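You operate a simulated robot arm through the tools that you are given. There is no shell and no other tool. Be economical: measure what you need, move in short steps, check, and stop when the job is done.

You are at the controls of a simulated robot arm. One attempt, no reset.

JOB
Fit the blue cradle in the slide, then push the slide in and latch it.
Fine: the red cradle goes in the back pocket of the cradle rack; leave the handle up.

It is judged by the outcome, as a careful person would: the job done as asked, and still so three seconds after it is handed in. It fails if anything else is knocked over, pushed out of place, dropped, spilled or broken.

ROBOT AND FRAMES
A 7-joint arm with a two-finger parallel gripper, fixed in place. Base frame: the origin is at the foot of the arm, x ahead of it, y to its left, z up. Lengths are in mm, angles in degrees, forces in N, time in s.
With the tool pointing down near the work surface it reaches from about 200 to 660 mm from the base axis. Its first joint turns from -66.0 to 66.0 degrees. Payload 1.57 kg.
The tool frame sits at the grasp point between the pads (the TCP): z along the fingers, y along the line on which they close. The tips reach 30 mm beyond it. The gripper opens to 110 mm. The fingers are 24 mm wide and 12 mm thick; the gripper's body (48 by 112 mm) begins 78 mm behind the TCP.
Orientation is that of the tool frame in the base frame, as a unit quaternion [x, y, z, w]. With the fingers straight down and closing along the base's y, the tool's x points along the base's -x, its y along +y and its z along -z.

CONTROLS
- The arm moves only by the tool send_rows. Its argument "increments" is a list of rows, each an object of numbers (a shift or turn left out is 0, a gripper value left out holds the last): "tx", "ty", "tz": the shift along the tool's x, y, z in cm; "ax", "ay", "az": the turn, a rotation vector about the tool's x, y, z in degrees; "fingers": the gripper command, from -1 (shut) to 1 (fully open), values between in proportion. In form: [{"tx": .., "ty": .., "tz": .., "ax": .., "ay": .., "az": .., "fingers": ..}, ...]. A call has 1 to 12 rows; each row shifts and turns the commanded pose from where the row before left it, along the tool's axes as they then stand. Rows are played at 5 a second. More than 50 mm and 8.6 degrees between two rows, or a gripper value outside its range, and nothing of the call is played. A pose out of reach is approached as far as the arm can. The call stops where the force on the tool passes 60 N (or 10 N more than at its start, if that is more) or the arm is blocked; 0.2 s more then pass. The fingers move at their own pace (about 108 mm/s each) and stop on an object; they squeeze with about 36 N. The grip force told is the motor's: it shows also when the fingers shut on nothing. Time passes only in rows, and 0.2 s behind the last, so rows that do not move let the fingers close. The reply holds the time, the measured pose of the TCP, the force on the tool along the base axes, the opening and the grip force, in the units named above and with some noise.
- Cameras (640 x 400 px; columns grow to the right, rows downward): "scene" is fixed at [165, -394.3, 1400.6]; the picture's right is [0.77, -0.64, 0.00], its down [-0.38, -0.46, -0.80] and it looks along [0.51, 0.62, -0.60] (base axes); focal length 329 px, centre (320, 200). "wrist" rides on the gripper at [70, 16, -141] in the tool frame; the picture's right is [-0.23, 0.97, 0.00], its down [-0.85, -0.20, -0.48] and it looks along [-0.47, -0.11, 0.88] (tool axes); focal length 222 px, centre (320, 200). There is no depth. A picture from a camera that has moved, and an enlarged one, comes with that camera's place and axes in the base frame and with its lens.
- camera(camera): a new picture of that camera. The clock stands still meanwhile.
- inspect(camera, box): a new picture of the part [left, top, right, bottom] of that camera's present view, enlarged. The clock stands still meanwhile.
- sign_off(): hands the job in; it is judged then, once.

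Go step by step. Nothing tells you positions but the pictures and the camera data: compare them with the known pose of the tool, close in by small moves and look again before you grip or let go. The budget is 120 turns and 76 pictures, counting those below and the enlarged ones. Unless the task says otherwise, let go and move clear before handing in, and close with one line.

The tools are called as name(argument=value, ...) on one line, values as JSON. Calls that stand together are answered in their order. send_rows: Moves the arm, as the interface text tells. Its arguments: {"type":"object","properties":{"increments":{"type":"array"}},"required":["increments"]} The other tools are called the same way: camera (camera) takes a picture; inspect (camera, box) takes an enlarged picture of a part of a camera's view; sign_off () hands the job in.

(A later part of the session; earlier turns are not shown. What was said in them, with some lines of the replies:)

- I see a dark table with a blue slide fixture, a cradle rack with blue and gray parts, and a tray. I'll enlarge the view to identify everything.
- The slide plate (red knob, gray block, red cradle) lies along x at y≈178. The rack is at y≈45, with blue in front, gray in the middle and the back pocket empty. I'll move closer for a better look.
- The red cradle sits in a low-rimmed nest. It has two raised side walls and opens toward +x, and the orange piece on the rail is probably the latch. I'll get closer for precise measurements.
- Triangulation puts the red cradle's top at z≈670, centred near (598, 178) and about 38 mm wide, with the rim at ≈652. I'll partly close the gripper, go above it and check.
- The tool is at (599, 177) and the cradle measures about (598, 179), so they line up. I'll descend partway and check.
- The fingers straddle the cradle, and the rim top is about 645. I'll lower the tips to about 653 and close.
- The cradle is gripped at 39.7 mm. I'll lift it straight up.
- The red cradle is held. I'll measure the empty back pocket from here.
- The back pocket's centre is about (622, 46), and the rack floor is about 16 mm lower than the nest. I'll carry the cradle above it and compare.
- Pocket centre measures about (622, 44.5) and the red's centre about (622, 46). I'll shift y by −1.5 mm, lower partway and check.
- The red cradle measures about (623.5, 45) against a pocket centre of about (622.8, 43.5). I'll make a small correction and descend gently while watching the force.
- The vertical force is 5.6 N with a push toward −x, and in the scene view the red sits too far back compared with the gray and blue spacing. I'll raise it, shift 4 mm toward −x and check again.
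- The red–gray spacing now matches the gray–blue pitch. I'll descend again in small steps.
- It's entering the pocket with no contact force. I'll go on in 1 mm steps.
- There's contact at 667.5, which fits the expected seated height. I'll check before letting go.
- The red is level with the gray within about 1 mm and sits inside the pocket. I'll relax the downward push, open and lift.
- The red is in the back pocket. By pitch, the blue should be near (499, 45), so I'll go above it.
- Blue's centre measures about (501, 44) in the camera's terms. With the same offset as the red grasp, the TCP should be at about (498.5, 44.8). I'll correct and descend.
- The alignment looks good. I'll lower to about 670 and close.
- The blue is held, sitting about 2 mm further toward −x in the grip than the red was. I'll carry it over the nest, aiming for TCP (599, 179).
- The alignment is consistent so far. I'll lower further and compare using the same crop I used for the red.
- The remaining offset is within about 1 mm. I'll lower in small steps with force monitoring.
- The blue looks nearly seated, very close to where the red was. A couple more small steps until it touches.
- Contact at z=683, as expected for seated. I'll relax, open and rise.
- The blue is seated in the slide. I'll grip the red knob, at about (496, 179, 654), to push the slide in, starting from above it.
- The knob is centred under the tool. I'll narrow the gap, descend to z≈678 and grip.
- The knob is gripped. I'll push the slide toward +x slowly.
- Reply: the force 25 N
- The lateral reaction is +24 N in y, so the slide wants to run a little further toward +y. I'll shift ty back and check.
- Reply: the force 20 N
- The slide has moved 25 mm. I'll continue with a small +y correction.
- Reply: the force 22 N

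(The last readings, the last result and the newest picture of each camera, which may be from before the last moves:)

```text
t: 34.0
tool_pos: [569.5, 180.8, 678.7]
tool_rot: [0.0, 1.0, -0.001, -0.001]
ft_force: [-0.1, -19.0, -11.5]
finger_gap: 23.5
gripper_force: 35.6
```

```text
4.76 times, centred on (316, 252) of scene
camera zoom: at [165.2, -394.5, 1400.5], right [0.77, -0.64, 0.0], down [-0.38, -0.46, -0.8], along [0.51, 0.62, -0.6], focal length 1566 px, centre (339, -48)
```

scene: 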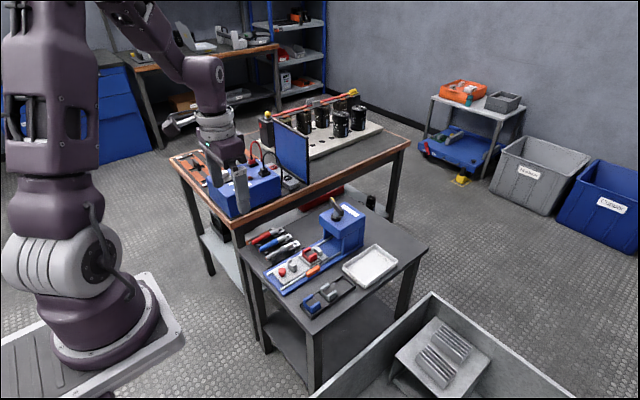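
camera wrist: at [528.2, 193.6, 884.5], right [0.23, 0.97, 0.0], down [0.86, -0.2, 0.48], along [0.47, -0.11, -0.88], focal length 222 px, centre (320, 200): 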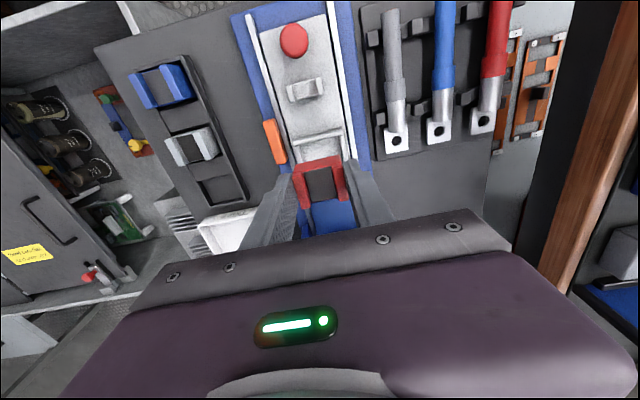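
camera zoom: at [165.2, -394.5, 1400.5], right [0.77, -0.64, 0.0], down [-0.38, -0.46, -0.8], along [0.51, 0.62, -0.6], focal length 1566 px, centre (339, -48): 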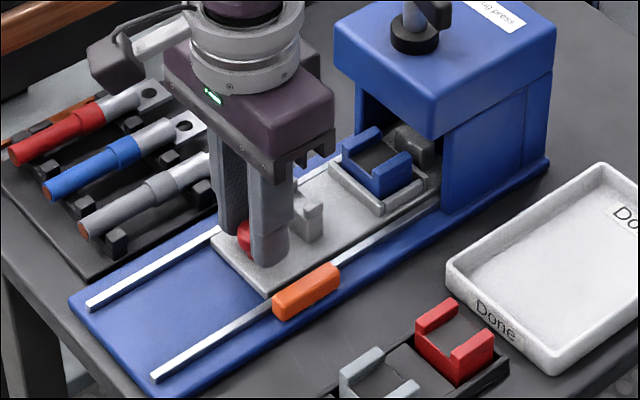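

The slide is partly in, and the y reaction now calls for a shift toward −y. I'll continue.

send_rows(increments=[{"ty": -0.1}, {"ty": -0.02, "tx": -0.8}, {"tx": -0.8}, {"tx": -0.4}, {}])

```text
t: 35.2
tool_pos: [590.0, 179.3, 678.6]
tool_rot: [0.0, 1.0, 0.0, 0.0]
ft_force: [-0.9, -15.7, 1.9]
finger_gap: 23.9
gripper_force: 35.9
```

send_rows(increments=[{"ty": -0.1}, {"tx": -0.6}, {"tx": -0.5}, {}])

inspect(camera="scene", box=[270, 200, 382, 284])

```text
t: 36.2
tool_pos: [599.9, 180.5, 678.4]
tool_rot: [0.001, 1.0, 0.001, -0.002]
ft_force: [-18.0, -5.1, 20.7]
finger_gap: 24.2
gripper_force: 35.6
```

```text
4.76 times, centred on (326, 242) of scene
camera zoom: at [164.3, -394.5, 1400.6], right [0.77, -0.64, 0.0], down [-0.38, -0.46, -0.8], along [0.51, 0.62, -0.6], focal length 1566 px, centre (291, 0)
```

zoom: 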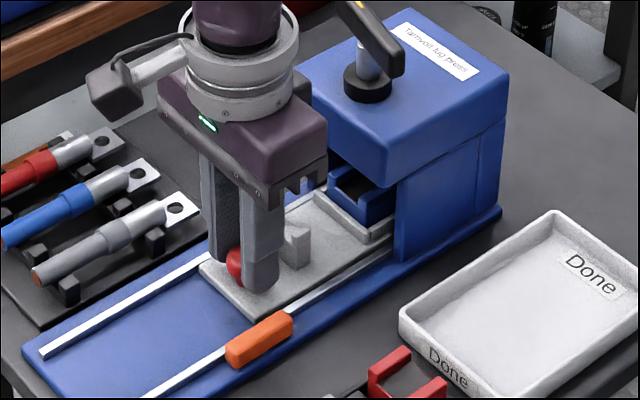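

Resistance has appeared at x≈600. I'll check whether it's the end stop with a little more push.

send_rows(increments=[{"tx": -0.2}, {"tx": -0.2}, {}])

camera(camera="wrist")

inspect(camera="scene", box=[300, 220, 364, 268])

```text
t: 37.0
tool_pos: [602.4, 180.5, 677.6]
tool_rot: [0.001, 1.0, 0.0, -0.003]
ft_force: [-27.4, 4.7, -4.3]
finger_gap: 24.0
gripper_force: 35.4
```

```text
28 pictures are left
camera wrist: at [534.2, 195.1, 819.3], right [0.23, 0.97, 0.0], down [0.86, -0.2, 0.47], along [0.46, -0.11, -0.88], focal length 222 px, centre (320, 200)
```

wrist: 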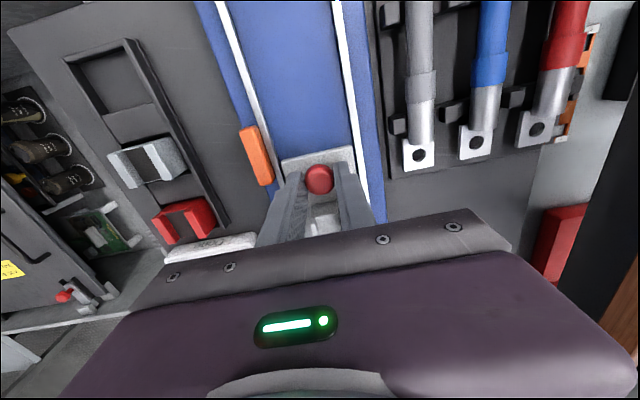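

```text
8.33 times, centred on (332, 244) of scene
camera zoom: at [164.6, -394.2, 1400.7], right [0.77, -0.64, 0.0], down [-0.38, -0.46, -0.8], along [0.51, 0.62, -0.6], focal length 2741 px, centre (220, -167)
```

zoom: 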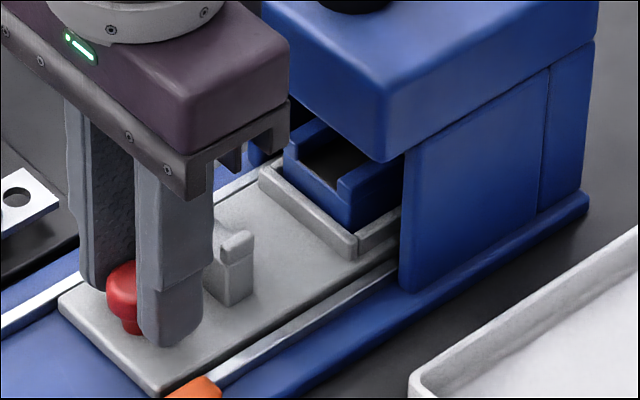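

The slide has stopped after about 105 mm of travel, with its front edge at x≈584. That would suit a centre-pivoted turn-button latch centred at x≈576. I'll relax, release the knob, rise and inspect the latch.

send_rows(increments=[{"tx": 0.2}, {"fingers": -0.4}, {"fingers": -0.2}, {}, {"tz": -2}, {"tz": -3}, {"tx": 2, "ty": -1}, {}])

inspect(camera="wrist", box=[220, 60, 400, 220])

inspect(camera="scene", box=[296, 234, 344, 274])

```text
t: 38.8
tool_pos: [583.7, 171.3, 726.7]
tool_rot: [0.0, 1.0, 0.0, 0.0]
ft_force: [-0.7, -0.4, 0.0]
finger_gap: 44.1
gripper_force: 0.1
```

```text
2.50 times, centred on (310, 140) of wrist
camera zoom: at [513.9, 186.4, 869.3], right [0.23, 0.97, 0.0], down [0.85, -0.2, 0.48], along [0.47, -0.11, -0.88], focal length 555 px, centre (345, 350)
```

zoom: 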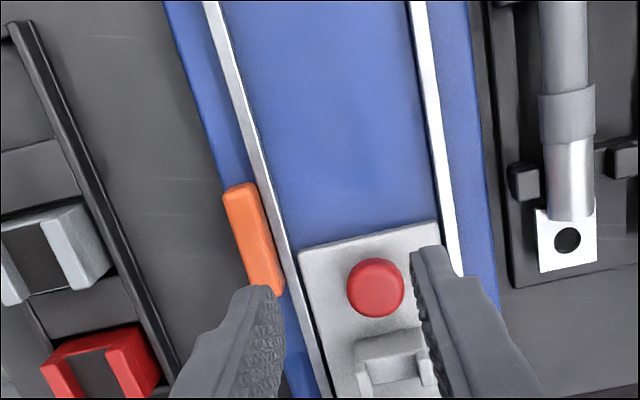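

```text
10.00 times, centred on (320, 254) of scene
camera zoom: at [165.0, -394.3, 1400.6], right [0.77, -0.64, 0.0], down [-0.38, -0.46, -0.8], along [0.51, 0.62, -0.6], focal length 3289 px, centre (320, -340)
```

zoom: 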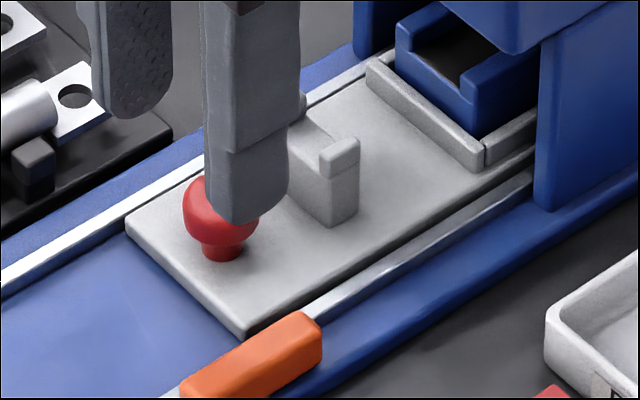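

The cradle (x≈702) is now right under the press ram (x≈702), so the slide is fully in. I'll take a close look at the latch to see how it moves.

inspect(camera="scene", box=[306, 260, 338, 280])

inspect(camera="wrist", box=[290, 120, 354, 184])

```text
16.00 times, centred on (322, 270) of scene
camera zoom: at [165.0, -394.3, 1400.6], right [0.77, -0.64, 0.0], down [-0.38, -0.46, -0.8], along [0.51, 0.62, -0.6], focal length 5263 px, centre (288, -920)
```

zoom: 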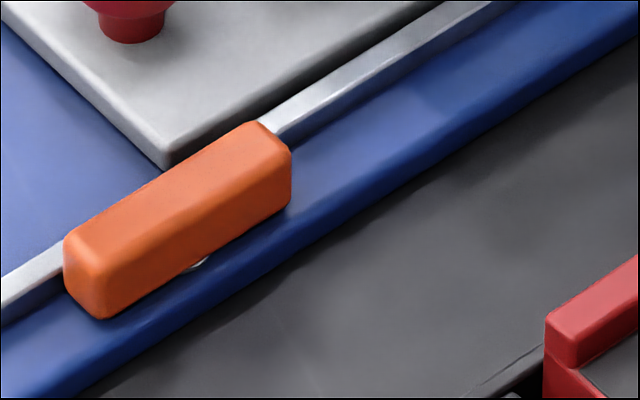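

```text
6.25 times, centred on (322, 152) of wrist
camera zoom: at [513.9, 186.4, 869.3], right [0.23, 0.97, 0.0], down [0.85, -0.2, 0.48], along [0.47, -0.11, -0.88], focal length 1388 px, centre (308, 500)
```

zoom: 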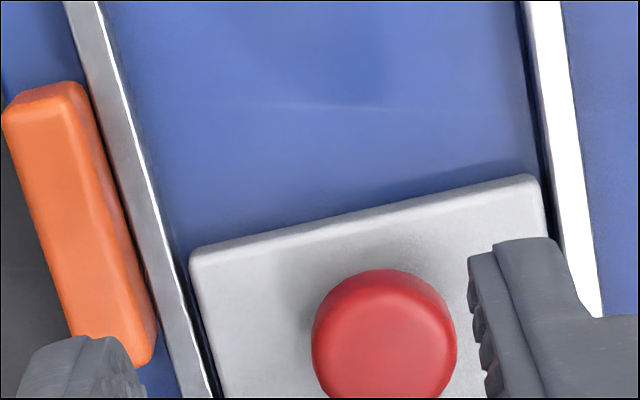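

A pivot pin shows under the latch's midpoint, so it's a turn-button at about (575, 133) with its top at z≈646. I'll grip it and turn it 90° clockwise from above, so the front end swings behind the plate. First I'll move over it and check.

send_rows(increments=[{"tx": 0.5, "ty": -2, "tz": 0.5, "fingers": -0.4}, {"tx": 0.4, "ty": -1.83, "tz": 1}, {"tz": 1.2}, {}])

inspect(camera="wrist", box=[260, 130, 380, 220])

inspect(camera="scene", box=[296, 244, 344, 280])

```text
t: 39.8
tool_pos: [575.0, 131.7, 700.4]
tool_rot: [0.001, 1.0, 0.0, 0.0]
ft_force: [0.7, -0.1, -0.2]
finger_gap: 33.0
gripper_force: 0.0
```

```text
4.44 times, centred on (320, 175) of wrist
camera zoom: at [505.2, 146.9, 842.8], right [0.23, 0.97, 0.0], down [0.86, -0.2, 0.48], along [0.47, -0.11, -0.88], focal length 987 px, centre (320, 311)
```

zoom: 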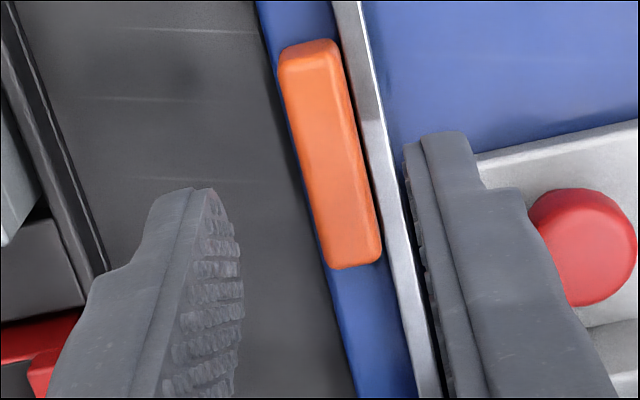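

```text
11.11 times, centred on (320, 262) of scene
camera zoom: at [165.0, -394.3, 1400.6], right [0.77, -0.64, 0.0], down [-0.38, -0.46, -0.8], along [0.51, 0.62, -0.6], focal length 3655 px, centre (320, -489)
```

zoom: 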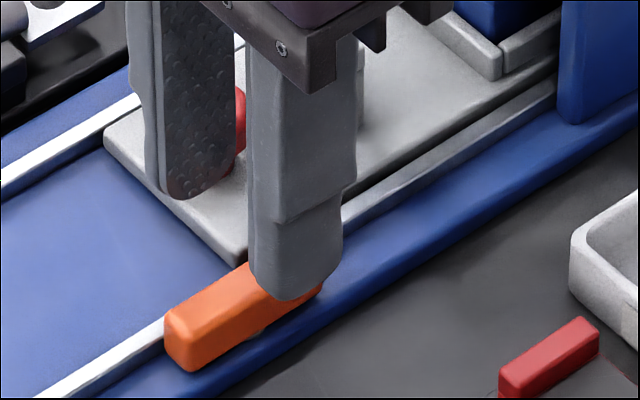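

The latch centre measures (574.6, 133.3). I'll shift 1 mm and descend to about 671.

send_rows(increments=[{"ty": 0.12, "tz": 1.2}, {"tz": 1.0}, {"tz": 0.7}, {}])

inspect(camera="scene", box=[296, 244, 344, 280])

```text
t: 40.8
tool_pos: [574.2, 133.7, 672.3]
tool_rot: [0.001, 1.0, 0.0, 0.0]
ft_force: [0.6, 0.0, 0.0]
finger_gap: 32.9
gripper_force: 0.1
```

```text
11.11 times, centred on (320, 262) of scene
camera zoom: at [165.0, -394.3, 1400.6], right [0.77, -0.64, 0.0], down [-0.38, -0.46, -0.8], along [0.51, 0.62, -0.6], focal length 3655 px, centre (320, -489)
```

zoom: 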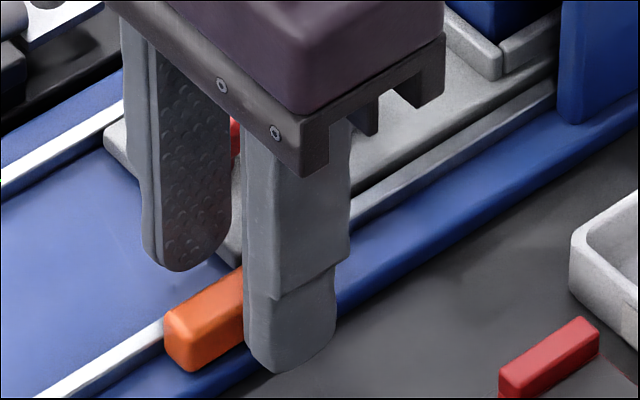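

The fingers straddle the latch with clearance. I'll close on it.

send_rows(increments=[{"fingers": -0.55}, {"fingers": -0.7}, {"fingers": -1}, {}, {}])

```text
t: 42.0
tool_pos: [573.6, 133.5, 673.2]
tool_rot: [0.001, 1.0, 0.001, 0.0]
ft_force: [-0.6, 11.0, -2.0]
finger_gap: 13.1
gripper_force: 29.7
```

Gripped at 13 mm. I'll turn it clockwise in small steps and watch the forces.

send_rows(increments=[{"ty": 0.05}, {"az": 5}, {"az": 8}, {}])

inspect(camera="scene", box=[296, 244, 344, 280])

```text
t: 43.0
tool_pos: [573.2, 133.8, 672.7]
tool_rot: [0.114, 0.994, 0.001, 0.0]
ft_force: [-4.5, 15.5, 6.7]
finger_gap: 12.9
gripper_force: 30.0
```

```text
11.11 times, centred on (320, 262) of scene
camera zoom: at [164.8, -394.0, 1400.7], right [0.77, -0.64, 0.0], down [-0.38, -0.46, -0.8], along [0.51, 0.62, -0.6], focal length 3655 px, centre (320, -489)
```

zoom: 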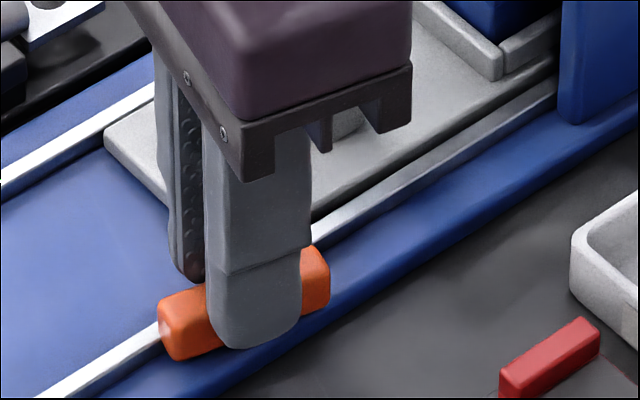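

The latch is turning with the gripper, front end moving toward +y. I'll continue.

send_rows(increments=[{"ty": 0.08, "az": 7}, {"az": 8}, {"az": 8}, {}])

```text
t: 44.0
tool_pos: [572.5, 135.1, 671.9]
tool_rot: [0.31, 0.951, 0.001, 0.0]
ft_force: [0.4, 26.9, -13.5]
finger_gap: 13.2
gripper_force: 29.5
```

There's a +27 N y reaction, so I'll shift 1.5 mm toward +y to relieve it and recheck.

send_rows(increments=[{"tx": 0.09, "ty": 0.12}, {}])

inspect(camera="scene", box=[296, 244, 344, 280])

```text
t: 44.6
tool_pos: [573.0, 134.6, 672.1]
tool_rot: [0.31, 0.951, 0.0, 0.0]
ft_force: [4.6, 18.6, -14.1]
finger_gap: 12.9
gripper_force: 29.6
```

```text
11.11 times, centred on (320, 262) of scene
camera zoom: at [165.4, -393.9, 1400.6], right [0.77, -0.64, 0.0], down [-0.38, -0.46, -0.8], along [0.51, 0.62, -0.6], focal length 3655 px, centre (320, -489)
```

zoom: 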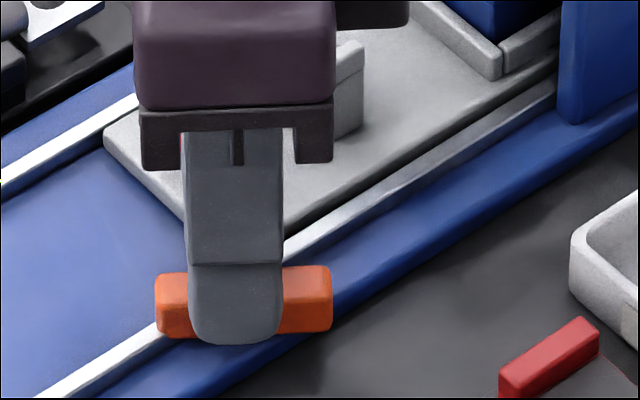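

The latch is turning around its midpoint and the force is falling. I'll continue.

send_rows(increments=[{"tx": 0.06, "ty": 0.08}, {"az": 8}, {"az": 8}, {"az": 8}, {}])

```text
t: 45.8
tool_pos: [574.4, 136.2, 672.7]
tool_rot: [0.501, 0.865, 0.0, 0.001]
ft_force: [7.6, 9.9, -14.3]
finger_gap: 12.8
gripper_force: 30.0
```

send_rows(increments=[{"tx": 0.02, "ty": 0.07}, {"az": 8}, {"az": 8}, {}])

inspect(camera="scene", box=[296, 244, 344, 280])

```text
t: 46.8
tool_pos: [574.7, 136.6, 672.5]
tool_rot: [0.616, 0.788, -0.001, 0.001]
ft_force: [5.2, -0.4, 3.4]
finger_gap: 12.9
gripper_force: 29.5
```

```text
11.11 times, centred on (320, 262) of scene
camera zoom: at [165.0, -394.3, 1400.6], right [0.77, -0.64, 0.0], down [-0.38, -0.46, -0.8], along [0.51, 0.62, -0.6], focal length 3655 px, centre (320, -489)
```

zoom: 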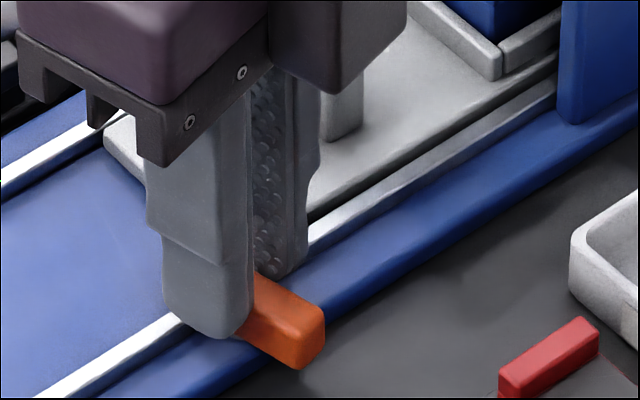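

76° turned with low force. I'll finish the last part to 90°.

send_rows(increments=[{"az": 5}, {"az": 5}, {"az": 4}, {}])

```text
t: 47.8
tool_pos: [575.8, 136.6, 672.9]
tool_rot: [0.708, 0.706, 0.001, 0.0]
ft_force: [16.1, -4.4, -4.4]
finger_gap: 13.3
gripper_force: 29.5
```

90° reached. I'll open, rise and look.

send_rows(increments=[{"fingers": -0.65}, {"fingers": -0.5}, {}, {"tz": -2}, {"tz": -3}, {"tz": -3}, {}])

inspect(camera="scene", box=[288, 230, 352, 282])

camera(camera="wrist")

```text
t: 49.4
tool_pos: [573.1, 137.9, 754.0]
tool_rot: [0.707, 0.707, 0.001, 0.0]
ft_force: [0.0, 0.1, -0.4]
finger_gap: 27.4
gripper_force: 0.1
```

```text
7.69 times, centred on (320, 256) of scene
camera zoom: at [165.0, -394.3, 1400.6], right [0.77, -0.64, 0.0], down [-0.38, -0.46, -0.8], along [0.51, 0.62, -0.6], focal length 2530 px, centre (320, -231)
```

zoom: 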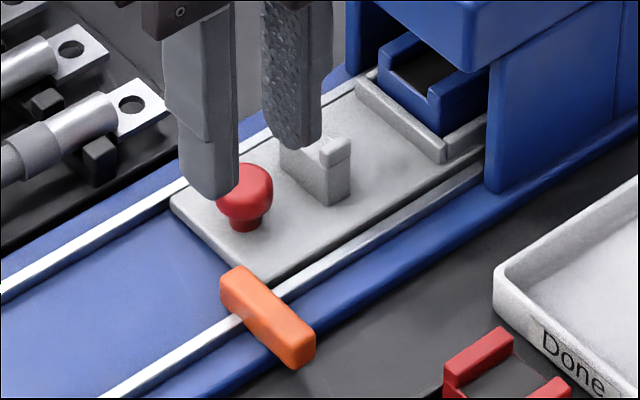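

```text
15 pictures are left
camera wrist: at [589.9, 206.8, 895.5], right [0.97, -0.23, 0.0], down [-0.2, -0.85, 0.48], along [-0.11, -0.47, -0.88], focal length 222 px, centre (320, 200)
```

wrist: 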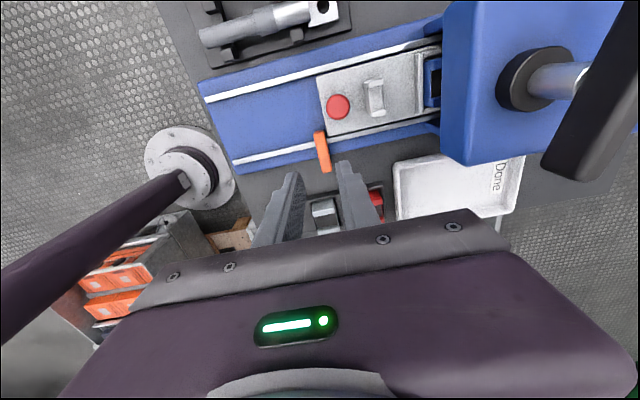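

The latch now crosses the rail behind the plate's front edge. I'll verify up close.

inspect(camera="wrist", box=[290, 40, 450, 180])

inspect(camera="scene", box=[306, 256, 338, 280])

```text
2.86 times, centred on (370, 110) of wrist
camera zoom: at [589.9, 206.8, 895.5], right [0.97, -0.23, 0.0], down [-0.2, -0.85, 0.48], along [-0.11, -0.47, -0.88], focal length 635 px, centre (177, 457)
```

zoom: 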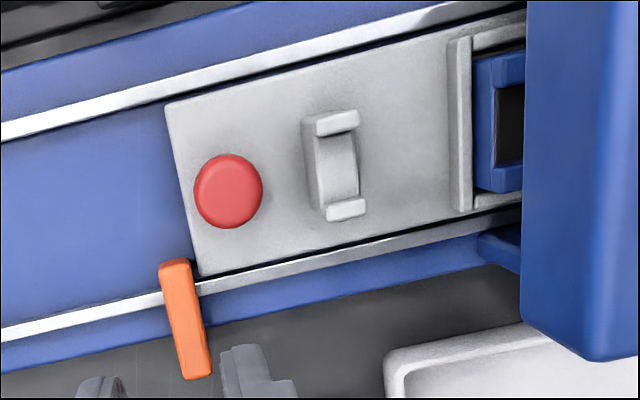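

```text
16.00 times, centred on (322, 268) of scene
camera zoom: at [165.0, -394.3, 1400.6], right [0.77, -0.64, 0.0], down [-0.38, -0.46, -0.8], along [0.51, 0.62, -0.6], focal length 5263 px, centre (288, -888)
```

zoom: 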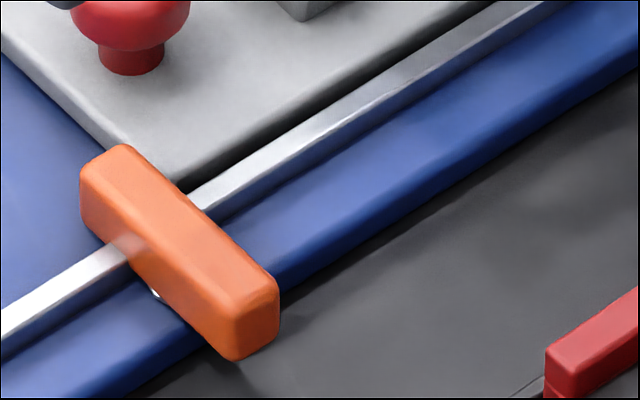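

The latch is square against the slide's front edge, blocking it. I'll move clear and do a final check.

send_rows(increments=[{"tz": -4}, {"tz": -4}, {"tz": -4, "ty": -2}, {"ty": -4}, {"ty": -4}, {}, {}])

inspect(camera="scene", box=[230, 180, 430, 330])

```text
t: 51.0
tool_pos: [475.4, 138.3, 874.2]
tool_rot: [0.707, 0.707, 0.0, 0.0]
ft_force: [0.4, 0.6, -0.2]
finger_gap: 27.3
gripper_force: 0.0
```

```text
2.67 times, centred on (330, 255) of scene
camera zoom: at [165.0, -394.3, 1400.6], right [0.77, -0.64, 0.0], down [-0.38, -0.46, -0.8], along [0.51, 0.62, -0.6], focal length 877 px, centre (293, 53)
```

zoom: 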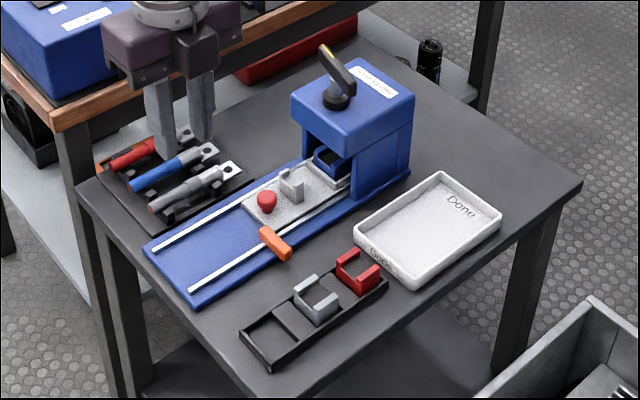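

Everything is where it should be: blue in the slide, slide in and latched, red in the back pocket, handle still up, and the arm clear. I'm handing it in.

sign_off()

```text
The job is handed in.
```

The blue cradle is in the slide, which is pushed in and latched; the red cradle is in the back pocket of the rack, and the handle was left up.
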